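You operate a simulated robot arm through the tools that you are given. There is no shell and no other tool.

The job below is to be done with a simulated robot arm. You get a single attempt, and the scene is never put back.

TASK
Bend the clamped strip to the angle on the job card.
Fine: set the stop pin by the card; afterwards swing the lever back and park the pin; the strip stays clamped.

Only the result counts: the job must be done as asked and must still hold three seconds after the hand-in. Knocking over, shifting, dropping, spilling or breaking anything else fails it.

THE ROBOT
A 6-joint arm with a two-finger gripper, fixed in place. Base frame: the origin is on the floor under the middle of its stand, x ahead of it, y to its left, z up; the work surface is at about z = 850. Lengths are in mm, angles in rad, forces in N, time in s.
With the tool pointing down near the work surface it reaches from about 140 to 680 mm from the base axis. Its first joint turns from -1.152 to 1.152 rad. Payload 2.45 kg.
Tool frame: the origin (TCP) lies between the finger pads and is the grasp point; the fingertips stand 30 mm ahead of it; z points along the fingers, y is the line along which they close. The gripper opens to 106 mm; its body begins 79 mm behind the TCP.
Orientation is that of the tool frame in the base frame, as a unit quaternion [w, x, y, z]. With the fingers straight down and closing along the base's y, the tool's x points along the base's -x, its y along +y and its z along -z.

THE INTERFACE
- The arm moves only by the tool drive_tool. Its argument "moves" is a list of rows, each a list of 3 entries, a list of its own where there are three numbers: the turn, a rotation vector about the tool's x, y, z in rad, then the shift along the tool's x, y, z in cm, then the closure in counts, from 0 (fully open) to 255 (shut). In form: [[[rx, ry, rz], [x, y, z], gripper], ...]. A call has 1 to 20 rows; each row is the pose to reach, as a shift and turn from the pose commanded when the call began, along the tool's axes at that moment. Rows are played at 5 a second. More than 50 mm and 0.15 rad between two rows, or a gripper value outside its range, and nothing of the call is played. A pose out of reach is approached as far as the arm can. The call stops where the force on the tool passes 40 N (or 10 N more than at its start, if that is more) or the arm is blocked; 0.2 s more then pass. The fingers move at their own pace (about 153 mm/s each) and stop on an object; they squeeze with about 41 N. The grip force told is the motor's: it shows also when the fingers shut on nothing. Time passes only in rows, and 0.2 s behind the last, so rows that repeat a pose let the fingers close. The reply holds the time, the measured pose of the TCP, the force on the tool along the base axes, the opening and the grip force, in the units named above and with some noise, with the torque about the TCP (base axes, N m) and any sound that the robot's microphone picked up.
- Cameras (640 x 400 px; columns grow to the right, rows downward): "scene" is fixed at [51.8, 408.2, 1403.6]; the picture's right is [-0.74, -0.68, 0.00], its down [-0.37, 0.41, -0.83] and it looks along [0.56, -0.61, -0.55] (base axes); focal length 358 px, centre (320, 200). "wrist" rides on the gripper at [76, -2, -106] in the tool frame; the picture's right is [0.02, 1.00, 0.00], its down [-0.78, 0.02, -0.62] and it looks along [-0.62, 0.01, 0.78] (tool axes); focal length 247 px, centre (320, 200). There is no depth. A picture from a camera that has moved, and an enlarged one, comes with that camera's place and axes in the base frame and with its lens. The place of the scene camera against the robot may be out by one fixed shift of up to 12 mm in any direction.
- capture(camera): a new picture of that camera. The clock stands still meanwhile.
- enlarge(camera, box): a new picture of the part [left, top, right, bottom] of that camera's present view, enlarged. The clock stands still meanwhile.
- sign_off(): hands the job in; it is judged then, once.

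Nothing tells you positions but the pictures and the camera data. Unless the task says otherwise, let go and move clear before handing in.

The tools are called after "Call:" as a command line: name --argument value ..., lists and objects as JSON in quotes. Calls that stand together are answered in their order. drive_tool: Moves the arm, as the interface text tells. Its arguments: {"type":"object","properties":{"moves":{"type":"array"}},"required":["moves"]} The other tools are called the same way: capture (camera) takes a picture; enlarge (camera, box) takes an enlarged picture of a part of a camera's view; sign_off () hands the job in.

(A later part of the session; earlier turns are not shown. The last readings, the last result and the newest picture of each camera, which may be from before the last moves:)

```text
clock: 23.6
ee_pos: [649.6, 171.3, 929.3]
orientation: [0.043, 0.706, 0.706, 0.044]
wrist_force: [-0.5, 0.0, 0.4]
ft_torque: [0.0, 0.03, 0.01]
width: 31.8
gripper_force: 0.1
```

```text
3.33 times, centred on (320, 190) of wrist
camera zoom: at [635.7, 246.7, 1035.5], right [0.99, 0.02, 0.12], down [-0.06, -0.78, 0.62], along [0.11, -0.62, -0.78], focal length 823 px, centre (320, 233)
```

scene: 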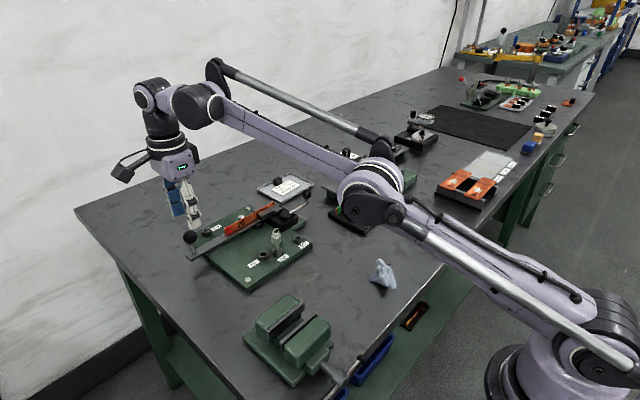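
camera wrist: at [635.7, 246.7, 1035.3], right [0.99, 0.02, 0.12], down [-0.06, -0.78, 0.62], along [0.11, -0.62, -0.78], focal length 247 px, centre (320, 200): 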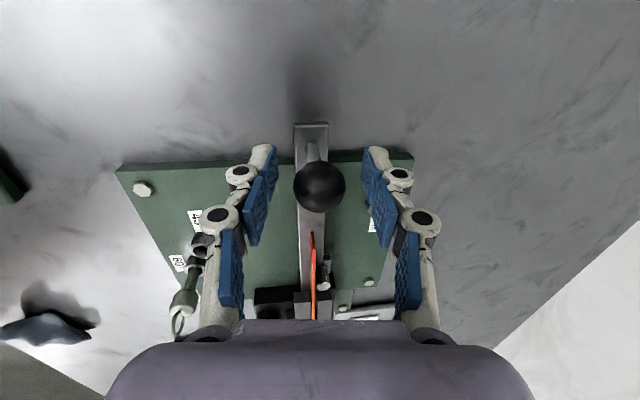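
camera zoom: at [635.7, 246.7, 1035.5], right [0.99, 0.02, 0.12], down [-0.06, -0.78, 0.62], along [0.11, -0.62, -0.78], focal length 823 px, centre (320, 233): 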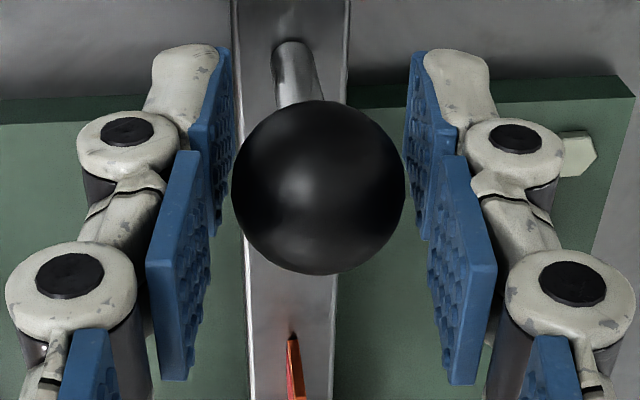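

The ball is loosely captured between the distal pads with no load. I'll start swinging the lever along its arc, turning the gripper with it.

Call:
drive_tool --moves '[[[0, 0.007, -0.06], [-0.03, -1.01, -0.12], 178], [[0, 0.014, -0.119], [-0.12, -2.03, -0.24], 178], [[0, 0.022, -0.179], [-0.28, -3.03, -0.37], 178], [[0, 0.029, -0.238], [-0.49, -4.02, -0.48], 178], [[0, 0.036, -0.298], [-0.76, -5.0, -0.6], 178], [[0, 0.036, -0.298], [-0.76, -5.0, -0.6], 178]]'

Call:
capture --camera "wrist"

Call:
enlarge --camera "scene" --box '[160, 150, 320, 290]'

```text
clock: 25.0
ee_pos: [601.4, 161.8, 931.7]
orientation: [0.036, 0.591, 0.804, 0.049]
wrist_force: [10.3, 3.5, 3.1]
ft_torque: [0.06, -0.06, 0.02]
width: 39.8
gripper_force: 5.5
```

```text
taken
camera wrist: at [564.0, 231.0, 1036.6], right [0.94, 0.32, 0.12], down [0.18, -0.77, 0.62], along [0.29, -0.56, -0.78], focal length 247 px, centre (320, 200)
```

wrist: 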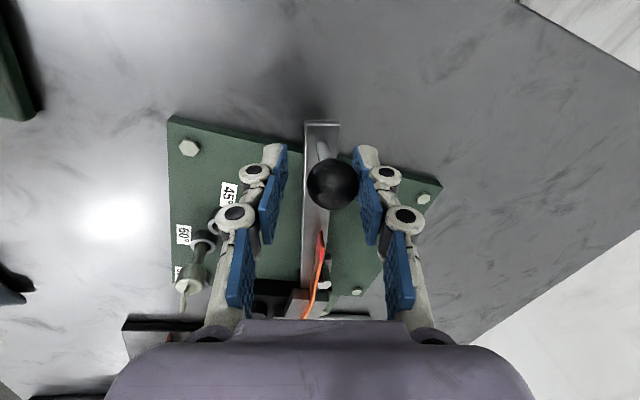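

```text
2.86 times, centred on (240, 220) of scene
camera zoom: at [52.0, 408.3, 1403.6], right [-0.74, -0.68, 0.0], down [-0.37, 0.41, -0.83], along [0.56, -0.61, -0.55], focal length 1024 px, centre (549, 143)
```

zoom: 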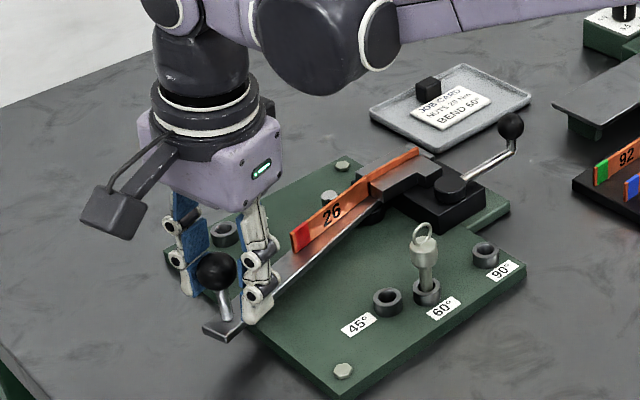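

The lever is swinging, but the half-closed fingers yielded a little under load: the opening went from 32 to 40 mm at about 11 N. I'll close fully on the ball so the grip holds while pushing.

Call:
drive_tool --moves '[[[0, 0, 0], [0, 0, 0], 200], [[0, 0, 0], [0, 0, 0], 255], [[0, 0, 0], [0, 0, 0], 255], [[0, 0, 0], [0, 0, 0], 255]]'

Call:
enlarge --camera "wrist" --box '[230, 100, 430, 320]'

```text
clock: 26.0
ee_pos: [600.7, 162.6, 930.3]
orientation: [0.036, 0.592, 0.803, 0.049]
wrist_force: [6.8, 7.2, -9.4]
ft_torque: [0.2, -0.13, 0.2]
width: 26.0
gripper_force: 44.9
```

```text
1.82 times, centred on (330, 210) of wrist
camera zoom: at [564.1, 231.5, 1035.7], right [0.94, 0.31, 0.12], down [0.18, -0.77, 0.62], along [0.29, -0.56, -0.78], focal length 449 px, centre (302, 182)
```

zoom: 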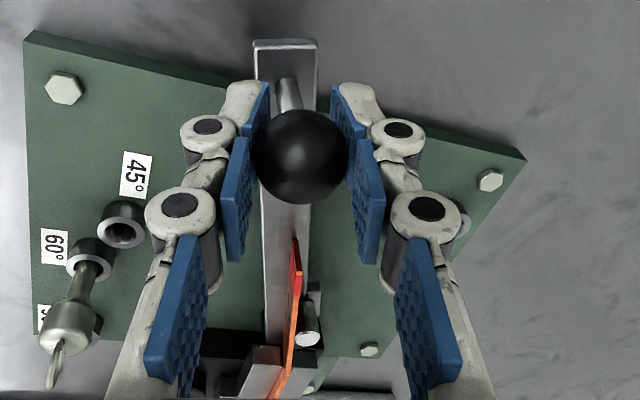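

The ball is gripped firmly at 26 mm with light reaction forces. I'll continue the arc by another 0.3 rad.

Call:
drive_tool --moves '[[[0, 0.007, -0.06], [-0.03, -1.01, -0.12], 255], [[0, 0.014, -0.119], [-0.12, -2.03, -0.24], 255], [[0, 0.022, -0.179], [-0.28, -3.03, -0.37], 255], [[0, 0.029, -0.238], [-0.49, -4.02, -0.48], 255], [[0, 0.036, -0.298], [-0.76, -5.0, -0.6], 255], [[0, 0.036, -0.298], [-0.76, -5.0, -0.6], 255]]'

Call:
capture --camera "wrist"

Call:
enlarge --camera "scene" --box '[160, 150, 320, 290]'

```text
clock: 27.4
ee_pos: [553.3, 140.8, 928.8]
orientation: [0.028, 0.465, 0.883, 0.053]
wrist_force: [2.8, 15.4, -10.9]
ft_torque: [0.06, -0.03, 0.25]
width: 26.6
gripper_force: 44.8
```

```text
taken
camera wrist: at [498.9, 195.1, 1034.5], right [0.81, 0.58, 0.12], down [0.4, -0.68, 0.62], along [0.44, -0.45, -0.78], focal length 247 px, centre (320, 200)
```

wrist: 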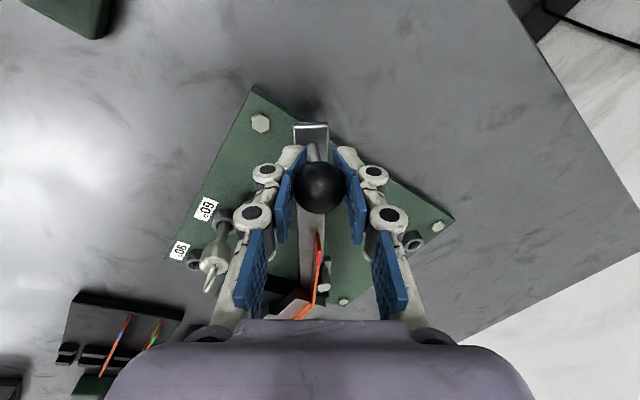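

```text
2.86 times, centred on (240, 220) of scene
camera zoom: at [52.1, 408.7, 1403.5], right [-0.74, -0.68, 0.0], down [-0.37, 0.41, -0.83], along [0.56, -0.61, -0.55], focal length 1024 px, centre (549, 143)
```

zoom: 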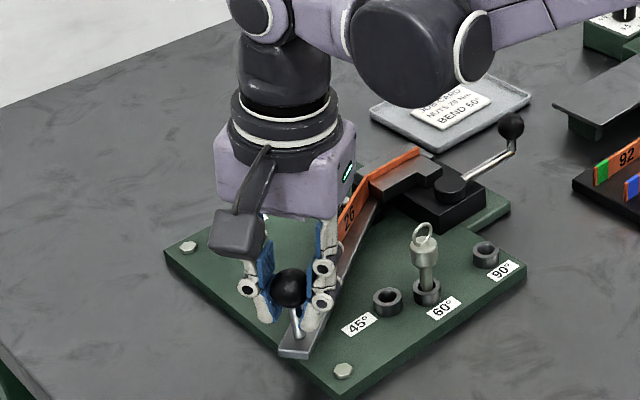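

The lever is at about 34°, the grip is tracking well and forces are modest. I'll continue another 0.3 rad with a slight outward correction.

Call:
drive_tool --moves '[[[0, 0.007, -0.06], [0.0, -1.01, -0.12], 255], [[0, 0.014, -0.119], [-0.07, -2.03, -0.24], 255], [[0, 0.022, -0.179], [-0.2, -3.03, -0.37], 255], [[0, 0.029, -0.238], [-0.39, -4.02, -0.48], 255], [[0, 0.036, -0.298], [-0.64, -5.0, -0.6], 255], [[0, 0.036, -0.298], [-0.64, -5.0, -0.6], 255]]'

Call:
capture --camera "wrist"

Call:
enlarge --camera "scene" --box '[200, 170, 320, 290]'

```text
clock: 28.8
ee_pos: [516.4, 105.0, 928.6]
orientation: [0.021, 0.327, 0.943, 0.056]
wrist_force: [11.5, 3.5, 5.8]
ft_torque: [-0.39, 0.49, 0.02]
width: 26.7
gripper_force: 45.2
```

```text
taken
camera wrist: at [447.1, 141.3, 1032.3], right [0.6, 0.79, 0.12], down [0.58, -0.53, 0.62], along [0.56, -0.3, -0.77], focal length 247 px, centre (320, 200)
```

wrist: 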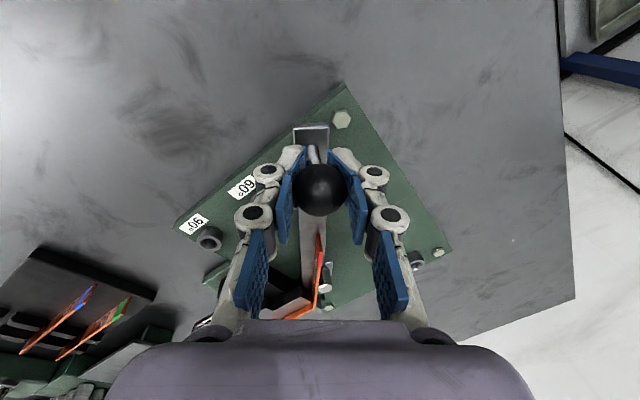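

```text
3.33 times, centred on (260, 230) of scene
camera zoom: at [52.0, 408.3, 1403.6], right [-0.74, -0.68, 0.0], down [-0.37, 0.41, -0.83], along [0.56, -0.61, -0.55], focal length 1195 px, centre (520, 100)
```

zoom: 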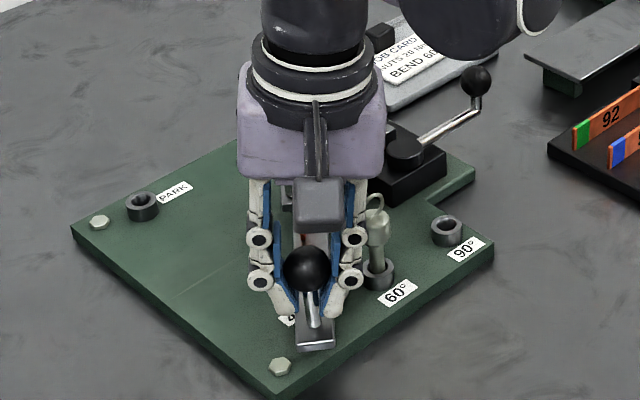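

The lever is at about 52°, with the strip bending as expected. I'll approach the stop pin in smaller steps, expecting contact at around 64°.

Call:
drive_tool --moves '[[[0, 0.005, -0.04], [-0.01, -0.675, -0.08], 255], [[0, 0.0096, -0.0794], [-0.05, -1.35, -0.16], 255], [[0, 0.014, -0.119], [-0.12, -2.03, -0.24], 255], [[0, 0.019, -0.159], [-0.22, -2.7, -0.325], 255], [[0, 0.019, -0.159], [-0.22, -2.7, -0.325], 255]]'

Call:
capture --camera "wrist"

Call:
enlarge --camera "scene" --box '[220, 190, 320, 290]'

```text
clock: 30.0
ee_pos: [502.2, 83.0, 926.8]
orientation: [0.016, 0.251, 0.966, 0.057]
wrist_force: [12.0, 0.8, -11.1]
ft_torque: [-0.24, 0.0, -0.17]
width: 26.8
gripper_force: 45.2
```

```text
taken
camera wrist: at [428.1, 108.4, 1032.2], right [0.46, 0.88, 0.12], down [0.65, -0.43, 0.62], along [0.6, -0.21, -0.77], focal length 247 px, centre (320, 200)
```

wrist: 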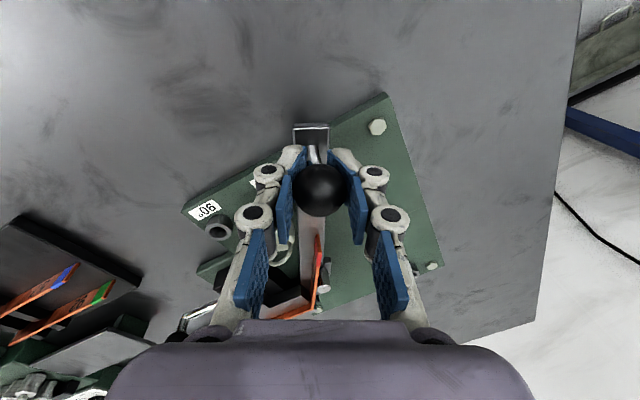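

```text
4.00 times, centred on (270, 240) of scene
camera zoom: at [52.3, 408.3, 1403.6], right [-0.74, -0.68, 0.0], down [-0.37, 0.41, -0.83], along [0.56, -0.61, -0.55], focal length 1434 px, centre (520, 40)
```

zoom: 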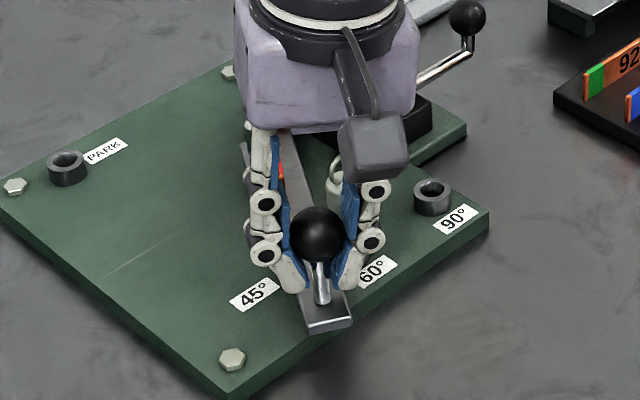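

The lever is at about 60.6°, just short of the expected stop. I'll keep going in small steps until the force rise shows it resting against the pin.

Call:
drive_tool --moves '[[[0, 0.0024, -0.02], [0.0, -0.34, -0.04], 255], [[0, 0.005, -0.04], [-0.01, -0.675, -0.08], 255], [[0, 0.007, -0.06], [-0.03, -1.01, -0.12], 255], [[0, 0.0096, -0.0794], [-0.05, -1.35, -0.16], 255], [[0, 0.0096, -0.0794], [-0.05, -1.35, -0.16], 255]]'

Call:
enlarge --camera "wrist" --box '[180, 120, 420, 330]'

Call:
enlarge --camera "scene" --box '[220, 190, 320, 290]'

```text
clock: 31.2
ee_pos: [496.3, 71.5, 929.2]
orientation: [0.016, 0.213, 0.975, 0.059]
wrist_force: [24.0, 0.6, -7.8]
ft_torque: [0.15, 0.3, 0.19]
width: 25.4
gripper_force: 44.6
```

```text
1.90 times, centred on (300, 225) of wrist
camera zoom: at [419.7, 90.9, 1034.0], right [0.39, 0.91, 0.12], down [0.68, -0.38, 0.62], along [0.62, -0.16, -0.77], focal length 470 px, centre (358, 152)
```

zoom: 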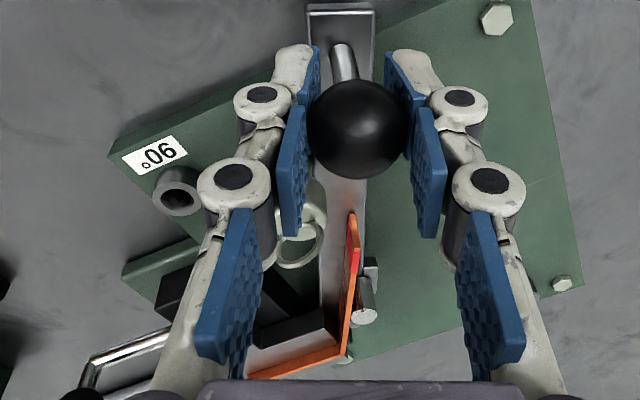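

```text
4.00 times, centred on (270, 240) of scene
camera zoom: at [52.6, 408.2, 1403.6], right [-0.74, -0.68, 0.0], down [-0.37, 0.41, -0.83], along [0.56, -0.61, -0.55], focal length 1434 px, centre (520, 40)
```

zoom: 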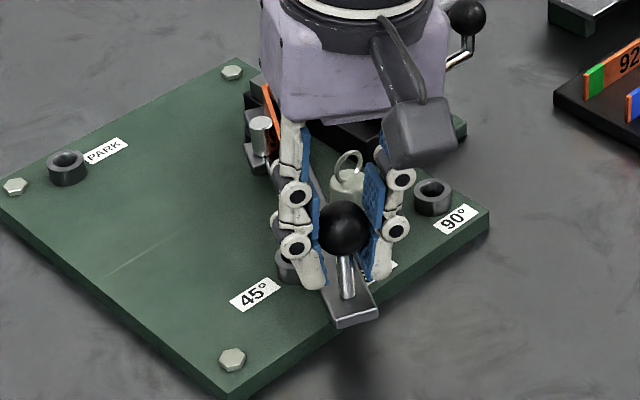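

The lever is at about 65°, right beside the pin, but the tangential force hasn't risen yet. I'll ease the radial load and press a little further to confirm contact with the stop.

Call:
drive_tool --moves '[[[0, 0.0012, -0.01], [-0.05, -0.17, -0.02], 255], [[0, 0.0024, -0.02], [-0.09, -0.34, -0.04], 255], [[0, 0.0036, -0.03], [-0.11, -0.51, -0.06], 255], [[0, 0.005, -0.04], [-0.13, -0.68, -0.08], 255], [[0, 0.005, -0.04], [-0.13, -0.68, -0.08], 255]]'

Call:
enlarge --camera "wrist" --box '[180, 120, 420, 330]'

Call:
enlarge --camera "scene" --box '[240, 200, 320, 280]'

```text
clock: 32.2
ee_pos: [496.5, 71.6, 930.3]
orientation: [0.018, 0.192, 0.979, 0.066]
wrist_force: [7.8, 8.8, -10.2]
ft_torque: [0.09, 0.17, -0.28]
width: 25.9
gripper_force: 44.5
stopped in row 5: the force on the tool passed its limit at 41 N (the readings are from after the stop); the commanded pose is now the measured one
```

```text
1.90 times, centred on (300, 225) of wrist
camera zoom: at [418.0, 86.0, 1033.4], right [0.35, 0.93, 0.14], down [0.69, -0.36, 0.62], along [0.63, -0.13, -0.77], focal length 470 px, centre (358, 152)
```

zoom: 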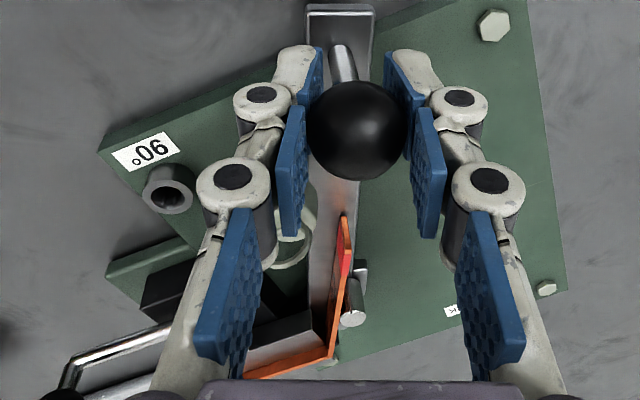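

```text
5.00 times, centred on (280, 240) of scene
camera zoom: at [52.1, 408.4, 1403.5], right [-0.74, -0.68, 0.0], down [-0.37, 0.41, -0.83], along [0.56, -0.61, -0.55], focal length 1792 px, centre (520, 0)
```

zoom: 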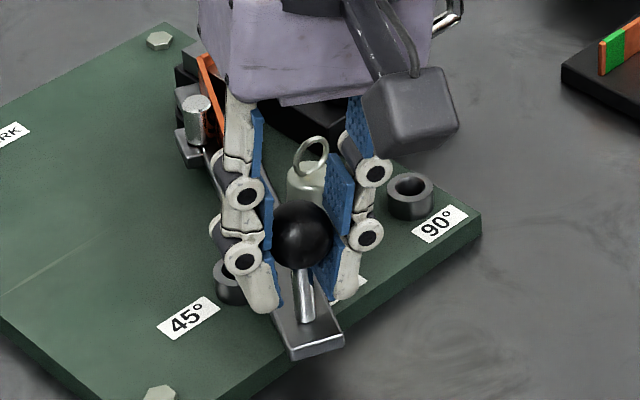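

The force limit tripped at 41 N while the position stayed at (496.5, 71.6), so the lever is against the stop pin. I'll press once more briefly to confirm it doesn't move further.

Call:
drive_tool --moves '[[[0, 0, 0], [0, -0.15, -0.02], 255], [[0, 0, 0], [0, -0.3, -0.04], 255], [[0, 0, 0], [0, -0.45, -0.05], 255], [[0, 0, 0], [0, -0.45, -0.05], 255]]'

Call:
enlarge --camera "scene" --box '[240, 200, 320, 280]'

```text
clock: 33.2
ee_pos: [493.8, 70.4, 929.8]
orientation: [0.017, 0.191, 0.979, 0.07]
wrist_force: [17.5, 29.9, -4.8]
ft_torque: [-0.01, -0.2, 0.3]
width: 25.7
gripper_force: 45.2
```

```text
5.00 times, centred on (280, 240) of scene
camera zoom: at [52.3, 409.0, 1403.3], right [-0.74, -0.68, 0.0], down [-0.37, 0.41, -0.83], along [0.56, -0.61, -0.55], focal length 1792 px, centre (520, 0)
```

zoom: 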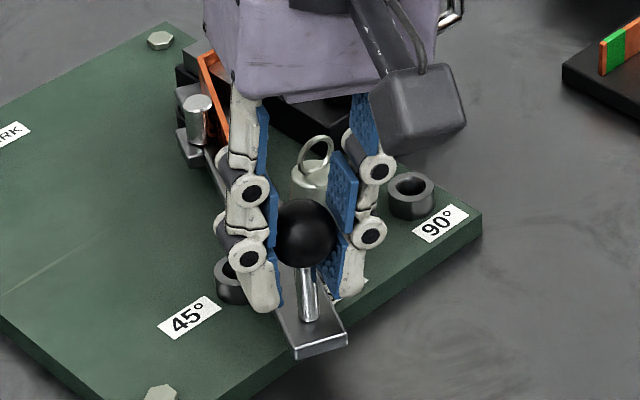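

The lever is firmly against the pin, with 34 N of tangential force and no further travel, so the bend is at the stop. Now I'll swing the lever back along its arc.

Call:
drive_tool --moves '[[[0, -0.0056, 0.0396], [-0.04, 0.67, 0.095], 255], [[0, -0.011, 0.079], [-0.11, 1.34, 0.19], 255], [[0, -0.0165, 0.119], [-0.22, 2.0, 0.28], 255], [[0, -0.022, 0.158], [-0.33, 2.67, 0.376], 255], [[0, -0.0275, 0.198], [-0.49, 3.32, 0.47], 255], [[0, -0.033, 0.238], [-0.66, 3.98, 0.56], 255], [[0, -0.045, 0.317], [-1.09, 5.25, 0.74], 255], [[0, -0.056, 0.396], [-1.63, 6.49, 0.915], 255], [[0, -0.067, 0.475], [-2.26, 7.68, 1.08], 255], [[0, -0.078, 0.554], [-2.98, 8.82, 1.24], 255], [[0, -0.078, 0.554], [-2.98, 8.82, 1.24], 255]]'

Call:
capture --camera "wrist"

Call:
enlarge --camera "scene" --box '[180, 170, 320, 290]'

```text
clock: 35.6
ee_pos: [552.5, 139.5, 928.1]
orientation: [0.034, 0.456, 0.887, 0.061]
wrist_force: [-8.0, 16.3, -14.3]
ft_torque: [0.46, 0.29, 0.4]
width: 25.9
gripper_force: 44.7
```

```text
taken
camera wrist: at [494.7, 192.9, 1033.1], right [0.79, 0.6, 0.14], down [0.4, -0.67, 0.62], along [0.46, -0.44, -0.77], focal length 247 px, centre (320, 200)
```

wrist: 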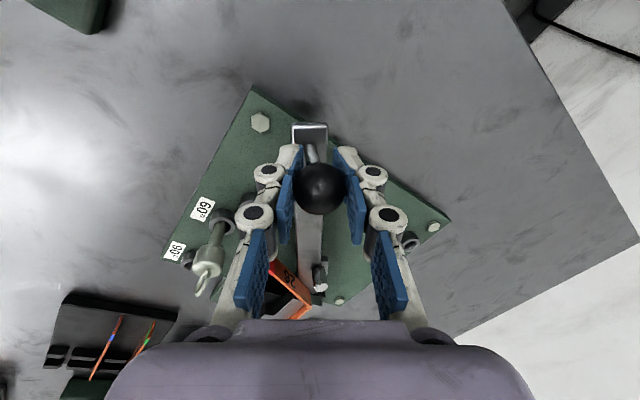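

```text
3.33 times, centred on (250, 230) of scene
camera zoom: at [51.8, 408.7, 1403.5], right [-0.74, -0.68, 0.0], down [-0.37, 0.41, -0.83], along [0.56, -0.61, -0.55], focal length 1195 px, centre (553, 100)
```

zoom: 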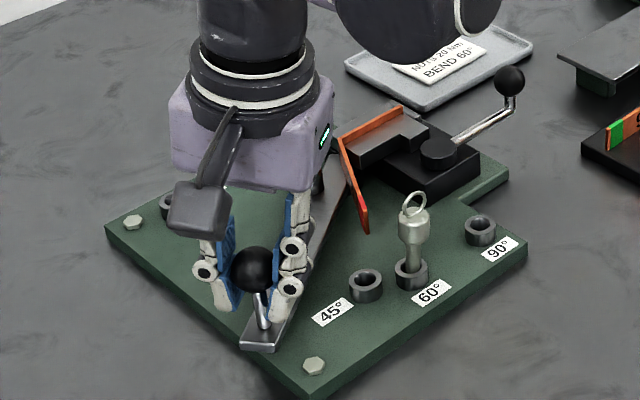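

The strip keeps its bend and the lever has returned to about 35° with some side load in the grip. I'll loosen to 32 mm to relax it, since the return needs little force.

Call:
drive_tool --moves '[[[0, 0, 0], [0, 0, 0], 200], [[0, 0, 0], [0, 0, 0], 178], [[0, 0, 0], [0, 0, 0], 178]]'

Call:
enlarge --camera "wrist" --box '[230, 100, 430, 320]'

```text
clock: 36.4
ee_pos: [552.7, 137.3, 927.7]
orientation: [0.037, 0.456, 0.887, 0.058]
wrist_force: [-0.5, -0.2, -0.5]
ft_torque: [-0.02, 0.01, 0.03]
width: 31.8
gripper_force: 0.0
```

```text
1.82 times, centred on (330, 210) of wrist
camera zoom: at [494.9, 190.6, 1033.1], right [0.79, 0.6, 0.14], down [0.4, -0.67, 0.63], along [0.47, -0.44, -0.77], focal length 449 px, centre (302, 182)
```

zoom: 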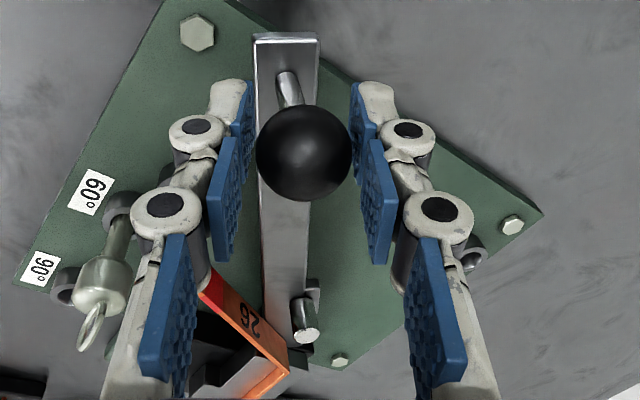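

Relaxed, with the ball loosely held and the strip clearly bent. I'll push the lever the rest of the way back to its home position at about (650, 171).

Call:
drive_tool --moves '[[[0, -0.011, 0.08], [0.18, 1.25, 0.176], 178], [[0, -0.02, 0.14], [0.06, 2.26, 0.318], 178], [[0, -0.028, 0.199], [-0.115, 3.26, 0.459], 178], [[0, -0.036, 0.258], [-0.345, 4.24, 0.597], 178], [[0, -0.045, 0.318], [-0.64, 5.21, 0.734], 178], [[0, -0.053, 0.377], [-0.99, 6.15, 0.866], 178], [[0, -0.062, 0.437], [-1.4, 7.08, 0.997], 178], [[0, -0.07, 0.496], [-1.86, 7.98, 1.124], 178], [[0, -0.078, 0.555], [-2.38, 8.85, 1.247], 178], [[0, -0.087, 0.615], [-2.95, 9.75, 1.374], 178], [[0, -0.087, 0.615], [-2.95, 9.75, 1.374], 178]]'

Call:
capture --camera "wrist"

Call:
enlarge --camera "scene" --box '[160, 160, 320, 290]'

```text
clock: 38.8
ee_pos: [651.7, 171.2, 928.5]
orientation: [0.054, 0.705, 0.706, 0.046]
wrist_force: [-0.4, 1.3, 0.1]
ft_torque: [0.0, 0.03, -0.03]
width: 32.3
gripper_force: 0.2
```

```text
taken
camera wrist: at [635.0, 249.0, 1033.1], right [0.99, 0.02, 0.14], down [-0.07, -0.78, 0.62], along [0.13, -0.63, -0.77], focal length 247 px, centre (320, 200)
```

wrist: 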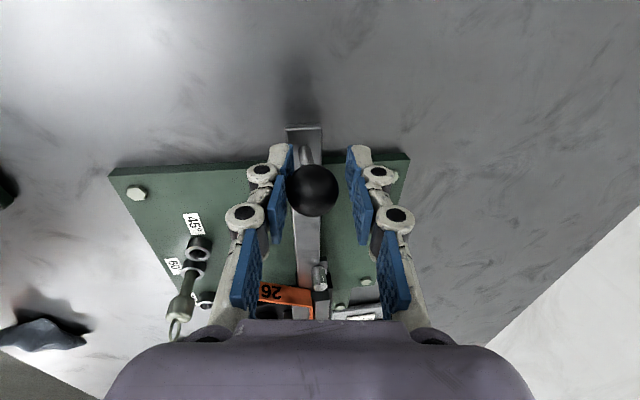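

```text
3.08 times, centred on (240, 225) of scene
camera zoom: at [51.8, 408.2, 1403.6], right [-0.74, -0.68, 0.0], down [-0.37, 0.41, -0.83], along [0.56, -0.61, -0.55], focal length 1103 px, centre (566, 123)
```

zoom: 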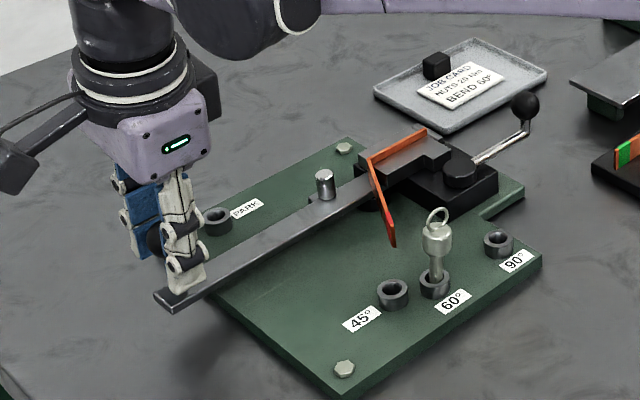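

The lever is within a couple of millimetres of home. I'll close on the ball to centre it at the original home spot, then check.

Call:
drive_tool --moves '[[[0, 0, 0], [0, 0, 0], 200], [[0, 0, 0], [0, 0, 0], 255], [[0, 0, 0], [0, 0, 0], 255]]'

Call:
enlarge --camera "scene" --box '[180, 160, 330, 300]'

```text
clock: 39.6
ee_pos: [650.3, 171.8, 927.9]
orientation: [0.053, 0.704, 0.706, 0.047]
wrist_force: [-16.5, -2.0, -10.6]
ft_torque: [0.14, -0.13, -0.1]
width: 24.5
gripper_force: 44.8
```

```text
2.86 times, centred on (255, 230) of scene
camera zoom: at [51.5, 408.2, 1403.6], right [-0.74, -0.68, 0.0], down [-0.37, 0.41, -0.83], along [0.56, -0.61, -0.55], focal length 1024 px, centre (506, 114)
```

zoom: 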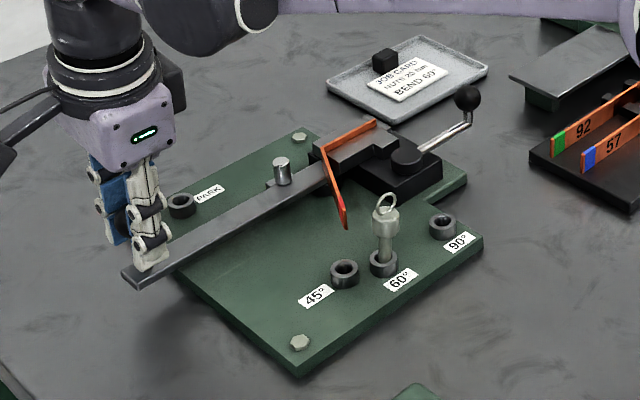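

The lever end is exactly where it started and reacts with 16 N, which looks like its home stop. I'll open the fingers and lift straight off the ball.

Call:
drive_tool --moves '[[[0, 0, 0], [0, 0, 0], 200], [[0, 0, 0], [0, 0, 0], 150], [[0, 0, 0], [0, 0, 0], 130], [[0, 0, 0], [0, 0, 0], 130], [[0, 0, 0], [0, 0.14, -0.99], 130], [[0, 0, 0], [0, 0.42, -2.97], 130], [[0, 0, 0], [0, 0.77, -5.45], 130], [[0, 0, 0], [0, 1.12, -7.92], 130], [[0, 0, 0], [0, 1.12, -7.92], 130]]'

Call:
capture --camera "wrist"

Call:
enlarge --camera "scene" --box '[180, 160, 330, 300]'

```text
clock: 41.6
ee_pos: [651.5, 171.8, 1011.0]
orientation: [0.055, 0.705, 0.706, 0.048]
wrist_force: [0.6, 0.2, -0.2]
ft_torque: [0.01, 0.02, 0.0]
width: 52.0
gripper_force: 0.0
```

```text
taken
camera wrist: at [635.1, 250.2, 1115.0], right [0.99, 0.02, 0.14], down [-0.07, -0.78, 0.63], along [0.13, -0.63, -0.77], focal length 247 px, centre (320, 200)
```

wrist: 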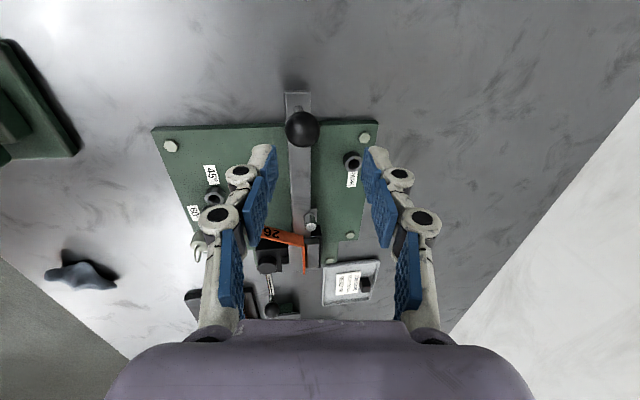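

```text
2.86 times, centred on (255, 230) of scene
camera zoom: at [51.8, 408.2, 1403.6], right [-0.74, -0.68, 0.0], down [-0.37, 0.41, -0.83], along [0.56, -0.61, -0.55], focal length 1024 px, centre (506, 114)
```

zoom: 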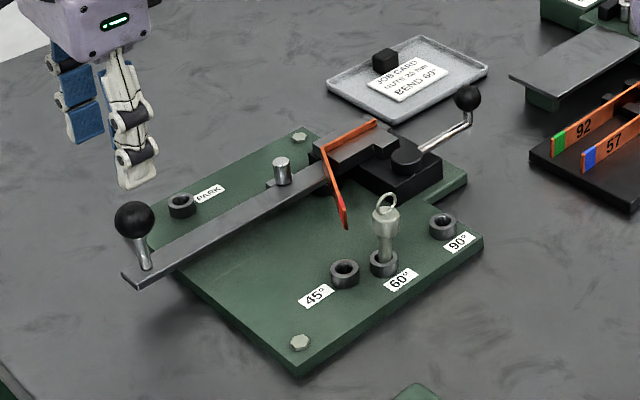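

The lever is home, the strip stays bent and the pin still stands in the 60° socket. I'll straighten the tool and turn it back while moving above the pin.

Call:
drive_tool --moves '[[[0.05, 0, 0], [0, -1.9, -0.94], 130], [[0.1, 0, 0], [0, -3.8, -1.88], 130], [[0.145, 0.005, 0], [0, -5.66, -2.82], 130], [[0.145, 0.005, 0], [0, -5.66, -2.82], 130]]'

Call:
capture --camera "wrist"

```text
clock: 42.6
ee_pos: [591.1, 172.2, 1030.0]
orientation: [0.001, 0.707, 0.707, -0.004]
wrist_force: [1.2, -0.7, -0.2]
ft_torque: [-0.03, 0.0, 0.02]
width: 52.2
gripper_force: 0.1
```

```text
taken
camera wrist: at [589.6, 249.8, 1135.6], right [1.0, 0.02, 0.0], down [0.02, -0.78, 0.63], along [0.01, -0.63, -0.78], focal length 247 px, centre (320, 200)
```

wrist: 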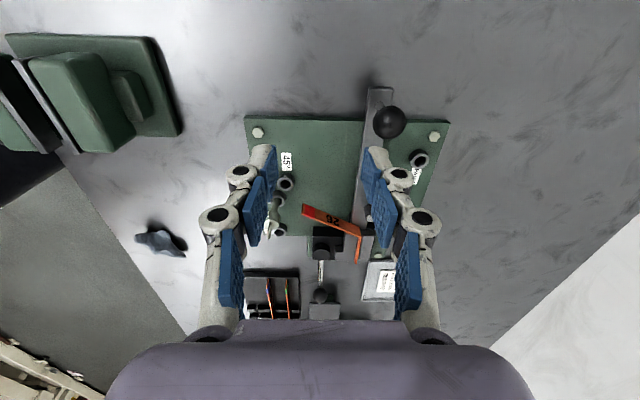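

The view from above shows the bent strip well. I'll enlarge it to estimate the bend angle before moving the pin.

Call:
enlarge --camera "wrist" --box '[285, 180, 385, 270]'

```text
4.44 times, centred on (335, 225) of wrist
camera zoom: at [589.6, 249.8, 1135.6], right [1.0, 0.02, 0.0], down [0.02, -0.78, 0.63], along [0.01, -0.63, -0.78], focal length 1098 px, centre (253, 89)
```

zoom: 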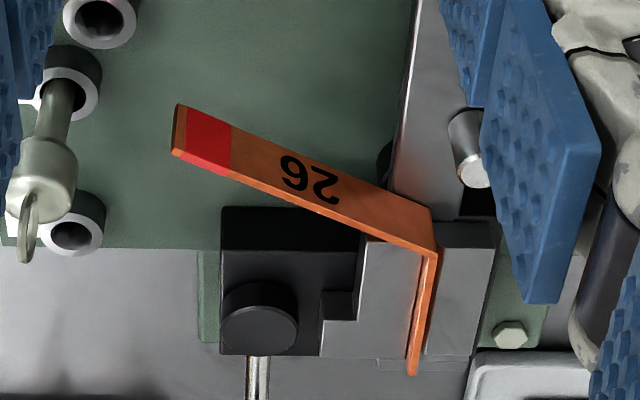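

The strip reads roughly 60–63° from this rough view, consistent with the stop setting. Now I'll turn the gripper back and move above the pin at (535, 36).

Call:
drive_tool --moves '[[[0, 0, -0.131], [-1.13, -0.47, 0], 130], [[0, 0, -0.262], [-2.26, -0.94, 0], 130], [[0, 0, -0.393], [-3.4, -1.41, 0], 130], [[0, 0, -0.524], [-4.53, -1.88, 0], 130], [[0, 0, -0.654], [-5.66, -2.35, 0], 130], [[0, 0, -0.785], [-6.79, -2.83, 0], 130], [[0, 0, -0.916], [-7.92, -3.3, 0], 130], [[0, 0, -1.047], [-9.05, -3.77, 0], 130], [[0, 0, -1.178], [-10.2, -4.24, 0], 130], [[0, 0, -1.309], [-11.3, -4.7, 0], 130], [[0, 0, -1.44], [-12.45, -5.18, 0], 130], [[0, 0, -1.571], [-13.58, -5.65, 0], 130], [[0, 0, -1.571], [-13.58, -5.65, 0], 130]]'

Call:
capture --camera "wrist"

```text
clock: 45.4
ee_pos: [535.2, 34.4, 1029.2]
orientation: [0.001, -0.002, 1.0, -0.003]
wrist_force: [0.0, -0.5, 0.0]
ft_torque: [0.04, -0.02, 0.02]
width: 51.8
gripper_force: 0.0
```

```text
taken
camera wrist: at [459.5, 33.9, 1135.4], right [-0.03, 1.0, 0.0], down [0.78, 0.02, 0.62], along [0.62, 0.01, -0.78], focal length 247 px, centre (320, 200)
```

wrist: 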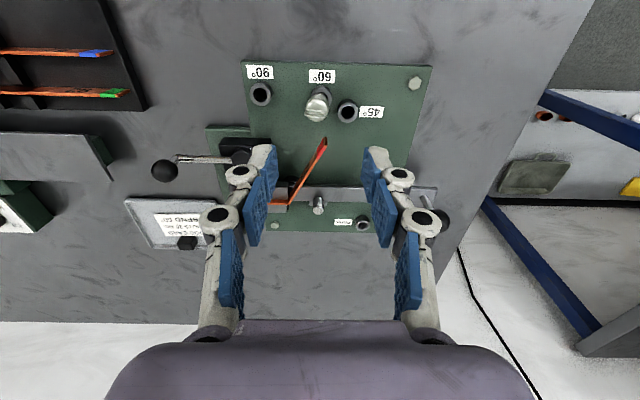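

I'm above the pin now with the tool upright. The bent strip's tip is close by at about (570, 43), so I'll measure that clearance before going down.

Call:
enlarge --camera "wrist" --box '[250, 70, 370, 150]'

Call:
enlarge --camera "wrist" --box '[260, 130, 380, 240]'

Call:
enlarge --camera "scene" --box '[240, 190, 320, 270]'

```text
5.00 times, centred on (310, 110) of wrist
camera zoom: at [459.5, 33.9, 1135.4], right [-0.03, 1.0, 0.0], down [0.78, 0.02, 0.62], along [0.62, 0.01, -0.78], focal length 1235 px, centre (370, 650)
```

zoom: 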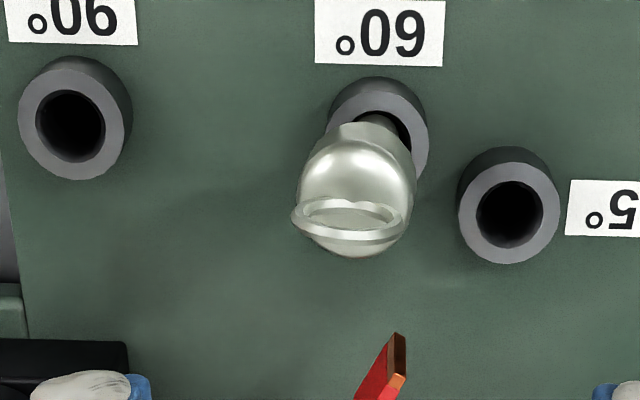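

```text
3.64 times, centred on (320, 185) of wrist
camera zoom: at [459.5, 33.9, 1135.4], right [-0.03, 1.0, 0.0], down [0.78, 0.02, 0.62], along [0.62, 0.01, -0.78], focal length 898 px, centre (320, 254)
```

zoom: 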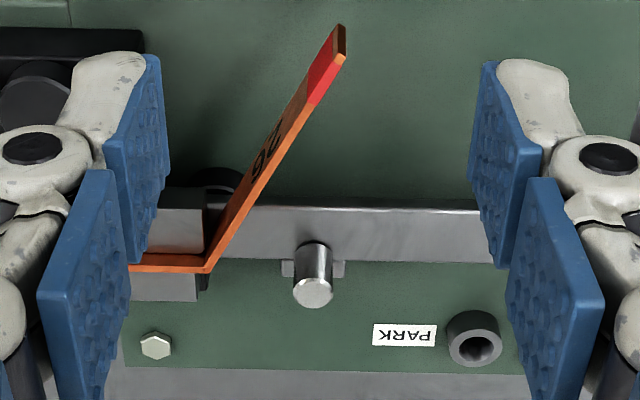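

```text
5.00 times, centred on (280, 230) of scene
camera zoom: at [51.8, 408.2, 1403.6], right [-0.74, -0.68, 0.0], down [-0.37, 0.41, -0.83], along [0.56, -0.61, -0.55], focal length 1792 px, centre (520, 50)
```

zoom: 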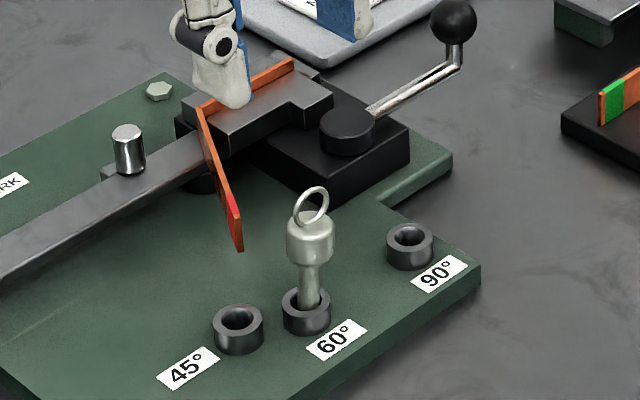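

The pin leans a few degrees from the lever's push (knob near (532.5, 32)), and the strip tip at (571, 42) leaves enough room. I'll tilt the tool as before and descend partway over the pin.

Call:
drive_tool --moves '[[[0, -0.1, 0], [0.1, 0, 0.5], 130], [[0, -0.2, 0], [0.2, 0, 1.5], 130], [[0, -0.3, 0], [0.35, 0, 2.5], 130], [[0, -0.4, 0], [0.35, 0, 3.5], 130], [[0, -0.5, 0], [0.35, 0, 4.5], 130], [[0, -0.5, 0], [0.35, 0, 4.5], 130]]'

Call:
capture --camera "wrist"

```text
clock: 46.8
ee_pos: [530.9, 34.6, 982.9]
orientation: [0.248, -0.002, 0.969, -0.002]
wrist_force: [-0.1, 0.3, 0.8]
ft_torque: [-0.04, 0.02, 0.0]
width: 51.9
gripper_force: 0.0
```

```text
taken
camera wrist: at [413.3, 33.6, 1040.0], right [-0.02, 1.0, -0.01], down [0.39, 0.02, 0.92], along [0.92, 0.01, -0.39], focal length 247 px, centre (320, 200)
```

wrist: 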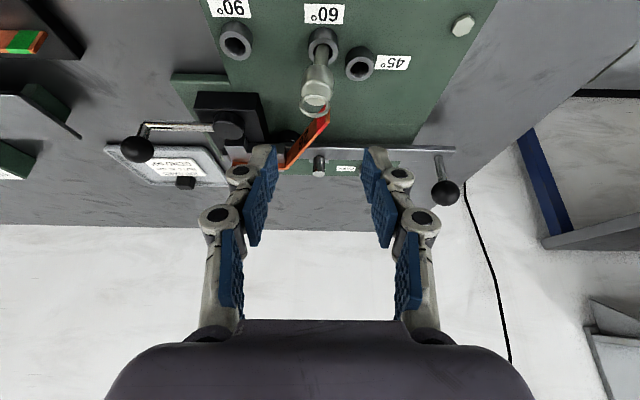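

The fingers are centred around the pin with clearance to the strip tip. I'll go down to knob height.

Call:
drive_tool --moves '[[[0, 0, 0], [0.96, 0, 1.76], 130], [[0, 0, 0], [1.92, 0, 3.51], 130], [[0, 0, 0], [2.7, 0, 4.95], 130], [[0, 0, 0], [3.4, 0, 6.23], 130], [[0, 0, 0], [3.4, 0, 6.23], 130]]'

Call:
enlarge --camera "wrist" --box '[240, 80, 400, 250]'

Call:
enlarge --camera "scene" --box '[240, 190, 320, 270]'

```text
clock: 48.0
ee_pos: [531.3, 33.7, 911.9]
orientation: [0.246, -0.002, 0.969, -0.002]
wrist_force: [-0.3, 0.3, 0.4]
ft_torque: [0.02, -0.02, 0.03]
width: 51.9
gripper_force: 0.1
```

```text
2.35 times, centred on (320, 165) of wrist
camera zoom: at [412.9, 32.2, 968.9], right [-0.02, 1.0, -0.02], down [0.39, 0.02, 0.92], along [0.92, 0.01, -0.39], focal length 581 px, centre (320, 282)
```

zoom: 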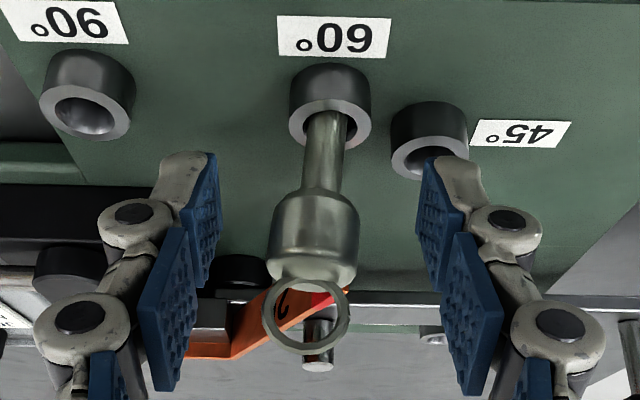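

```text
5.00 times, centred on (280, 230) of scene
camera zoom: at [51.8, 408.2, 1403.6], right [-0.74, -0.68, 0.0], down [-0.37, 0.41, -0.83], along [0.56, -0.61, -0.55], focal length 1792 px, centre (520, 50)
```

zoom: 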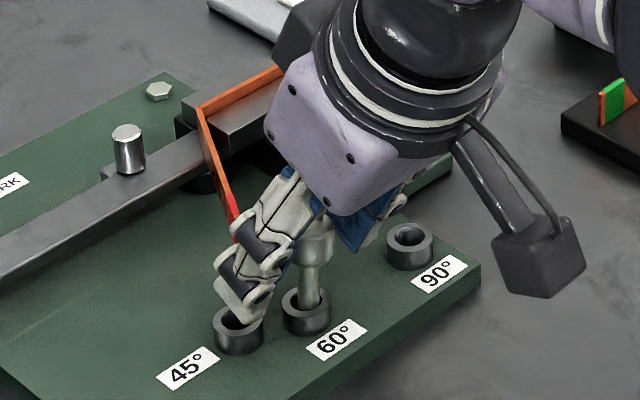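

The knob sits between the pads. I'll shift 1.2 mm in y so closing straightens the pin, then grip it.

Call:
drive_tool --moves '[[[0, 0, 0], [0, 0.12, 0], 130], [[0, 0, 0], [0, 0.12, 0], 170], [[0, 0, 0], [0, 0.12, 0], 200], [[0, 0, 0], [0, 0.12, 0], 255], [[0, 0, 0], [0, 0.12, 0], 255], [[0, 0, 0], [0, 0.12, 0], 255]]'

Call:
enlarge --camera "wrist" --box '[240, 80, 400, 250]'

Call:
enlarge --camera "scene" --box '[250, 200, 310, 260]'

```text
clock: 49.4
ee_pos: [531.2, 35.3, 913.0]
orientation: [0.248, -0.002, 0.969, -0.001]
wrist_force: [0.0, 0.4, -0.7]
ft_torque: [0.02, -0.01, -0.01]
width: 18.6
gripper_force: 40.7
```

```text
2.35 times, centred on (320, 165) of wrist
camera zoom: at [413.4, 34.1, 969.6], right [-0.02, 1.0, -0.02], down [0.39, 0.02, 0.92], along [0.92, 0.01, -0.39], focal length 581 px, centre (320, 282)
```

zoom: 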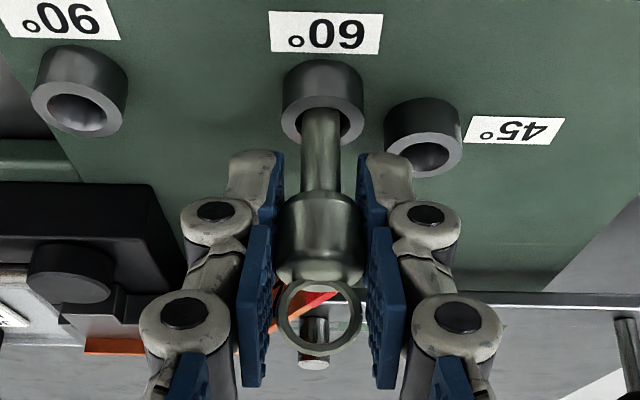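

```text
6.67 times, centred on (280, 230) of scene
camera zoom: at [51.8, 408.2, 1403.6], right [-0.74, -0.68, 0.0], down [-0.37, 0.41, -0.83], along [0.56, -0.61, -0.55], focal length 2390 px, centre (587, 0)
```

zoom: 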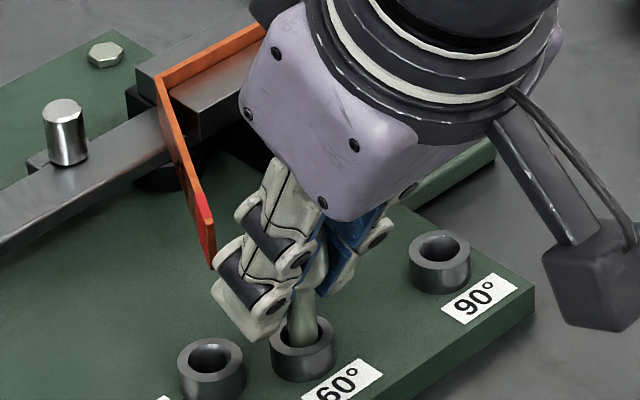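

The pin is gripped at 18.6 mm and upright side to side. I'll lift it straight up, clear of the socket and the strip tip.

Call:
drive_tool --moves '[[[0, 0, 0], [-0.24, 0, -0.44], 255], [[0, 0, 0], [-0.6, 0, -1.1], 255], [[0, 0, 0], [-1.2, 0, -2.2], 255], [[0, 0, 0], [-2.0, 0, -3.66], 255], [[0, 0, 0], [-2.9, 0, -5.3], 255], [[0, 0, 0], [-3.83, 0, -7.02], 255], [[0, 0, 0], [-4.31, 0, -7.9], 255], [[0, 0, 0], [-4.31, 0, -7.9], 255]]'

Call:
capture --camera "wrist"

Call:
enlarge --camera "scene" --box '[250, 170, 330, 250]'

```text
clock: 51.2
ee_pos: [531.8, 36.1, 1005.8]
orientation: [0.247, -0.002, 0.969, -0.002]
wrist_force: [0.8, -0.4, -1.2]
ft_torque: [0.0, -0.02, 0.01]
width: 18.6
gripper_force: 40.7
```

```text
taken
camera wrist: at [413.9, 34.9, 1061.0], right [-0.02, 1.0, -0.02], down [0.39, 0.02, 0.92], along [0.92, 0.01, -0.39], focal length 247 px, centre (320, 200)
```

wrist: 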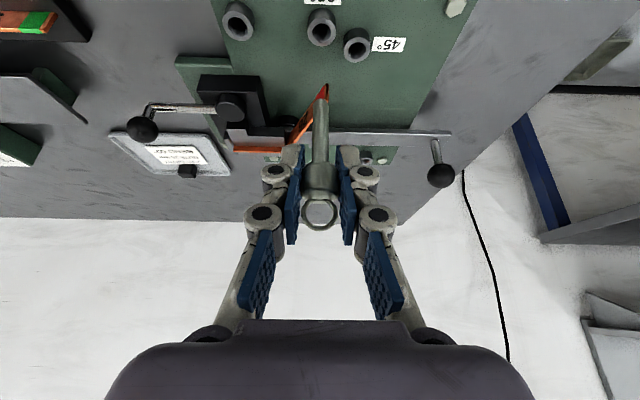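

```text
5.00 times, centred on (290, 210) of scene
camera zoom: at [51.8, 408.2, 1403.6], right [-0.74, -0.68, 0.0], down [-0.37, 0.41, -0.83], along [0.56, -0.61, -0.55], focal length 1792 px, centre (470, 150)
```

zoom: 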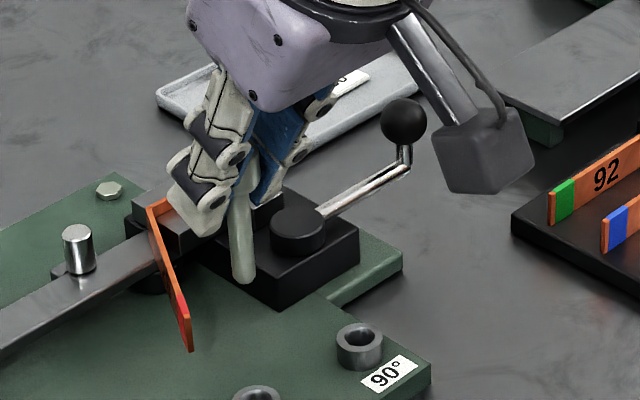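

The pin is clear of the socket but looks slightly tipped fore-aft. I'll enlarge it to measure the lean before parking it.

Call:
enlarge --camera "wrist" --box '[270, 75, 370, 235]'

Call:
enlarge --camera "scene" --box '[262, 190, 302, 230]'

```text
2.50 times, centred on (320, 155) of wrist
camera zoom: at [413.9, 34.9, 1061.0], right [-0.02, 1.0, -0.02], down [0.39, 0.02, 0.92], along [0.92, 0.01, -0.39], focal length 617 px, centre (320, 312)
```

zoom: 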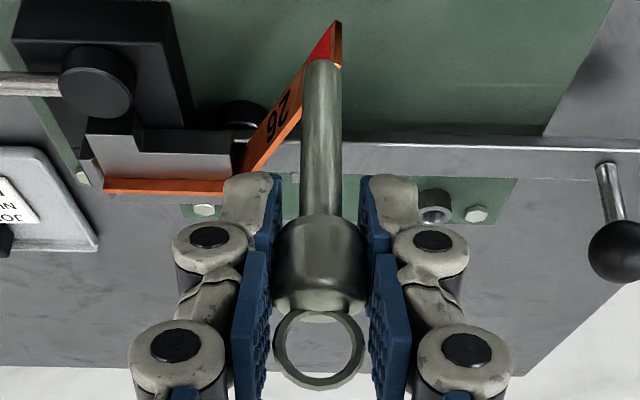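

```text
10.00 times, centred on (282, 210) of scene
camera zoom: at [51.8, 408.2, 1403.6], right [-0.74, -0.68, 0.0], down [-0.37, 0.41, -0.83], along [0.56, -0.61, -0.55], focal length 3584 px, centre (700, 100)
```

zoom: 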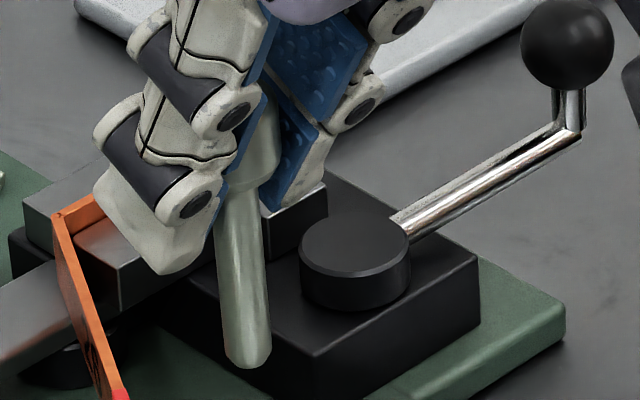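

The pin leans about 0.05 rad with its tip outward, so I'll reduce the tool tilt by that amount to make it vertical. At the same time I'll carry it over to the PARK socket at (713, 101.5).

Call:
drive_tool --moves '[[[0, 0.01, 0], [-1.5, 0.6, 0.82], 255], [[0, 0.015, 0], [-3.3, 1.35, 1.8], 255], [[0, 0.02, 0], [-5.3, 2.17, 2.89], 255], [[0, 0.025, 0], [-7.3, 3.0, 3.98], 255], [[0, 0.03, 0], [-9.3, 3.82, 5.07], 255], [[0, 0.035, 0], [-11.3, 4.64, 6.17], 255], [[0, 0.04, 0], [-13.3, 5.46, 7.26], 255], [[0, 0.045, 0], [-15.0, 6.16, 8.19], 255], [[0, 0.05, 0], [-15.83, 6.5, 8.64], 255], [[0, 0.05, 0], [-15.83, 6.5, 8.64], 255]]'

Call:
capture --camera "wrist"

Call:
enlarge --camera "scene" --box '[170, 160, 250, 250]'

```text
clock: 53.4
ee_pos: [712.8, 101.6, 1003.0]
orientation: [0.223, -0.001, 0.975, -0.003]
wrist_force: [-0.5, -0.3, -0.1]
ft_torque: [0.0, 0.01, 0.0]
width: 18.6
gripper_force: 40.7
```

```text
taken
camera wrist: at [598.0, 99.8, 1065.6], right [-0.02, 1.0, -0.01], down [0.44, 0.02, 0.9], along [0.9, 0.01, -0.44], focal length 247 px, centre (320, 200)
```

wrist: 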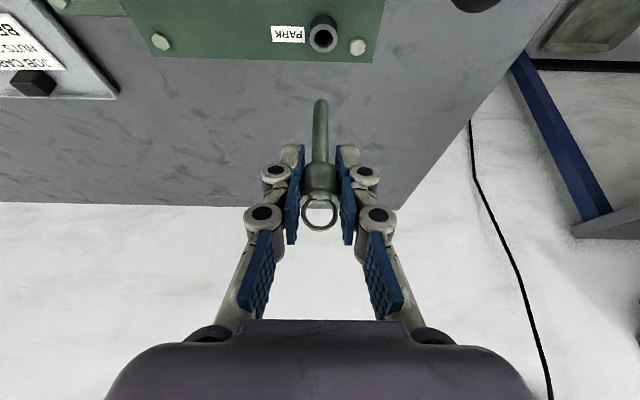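

```text
4.44 times, centred on (210, 205) of scene
camera zoom: at [51.8, 408.2, 1403.6], right [-0.74, -0.68, 0.0], down [-0.37, 0.41, -0.83], along [0.56, -0.61, -0.55], focal length 1593 px, centre (809, 178)
```

zoom: 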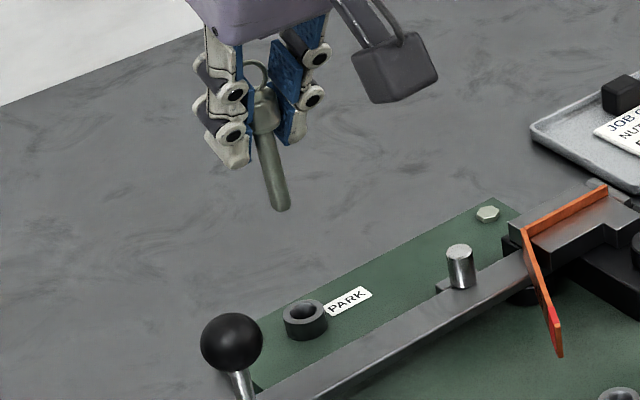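

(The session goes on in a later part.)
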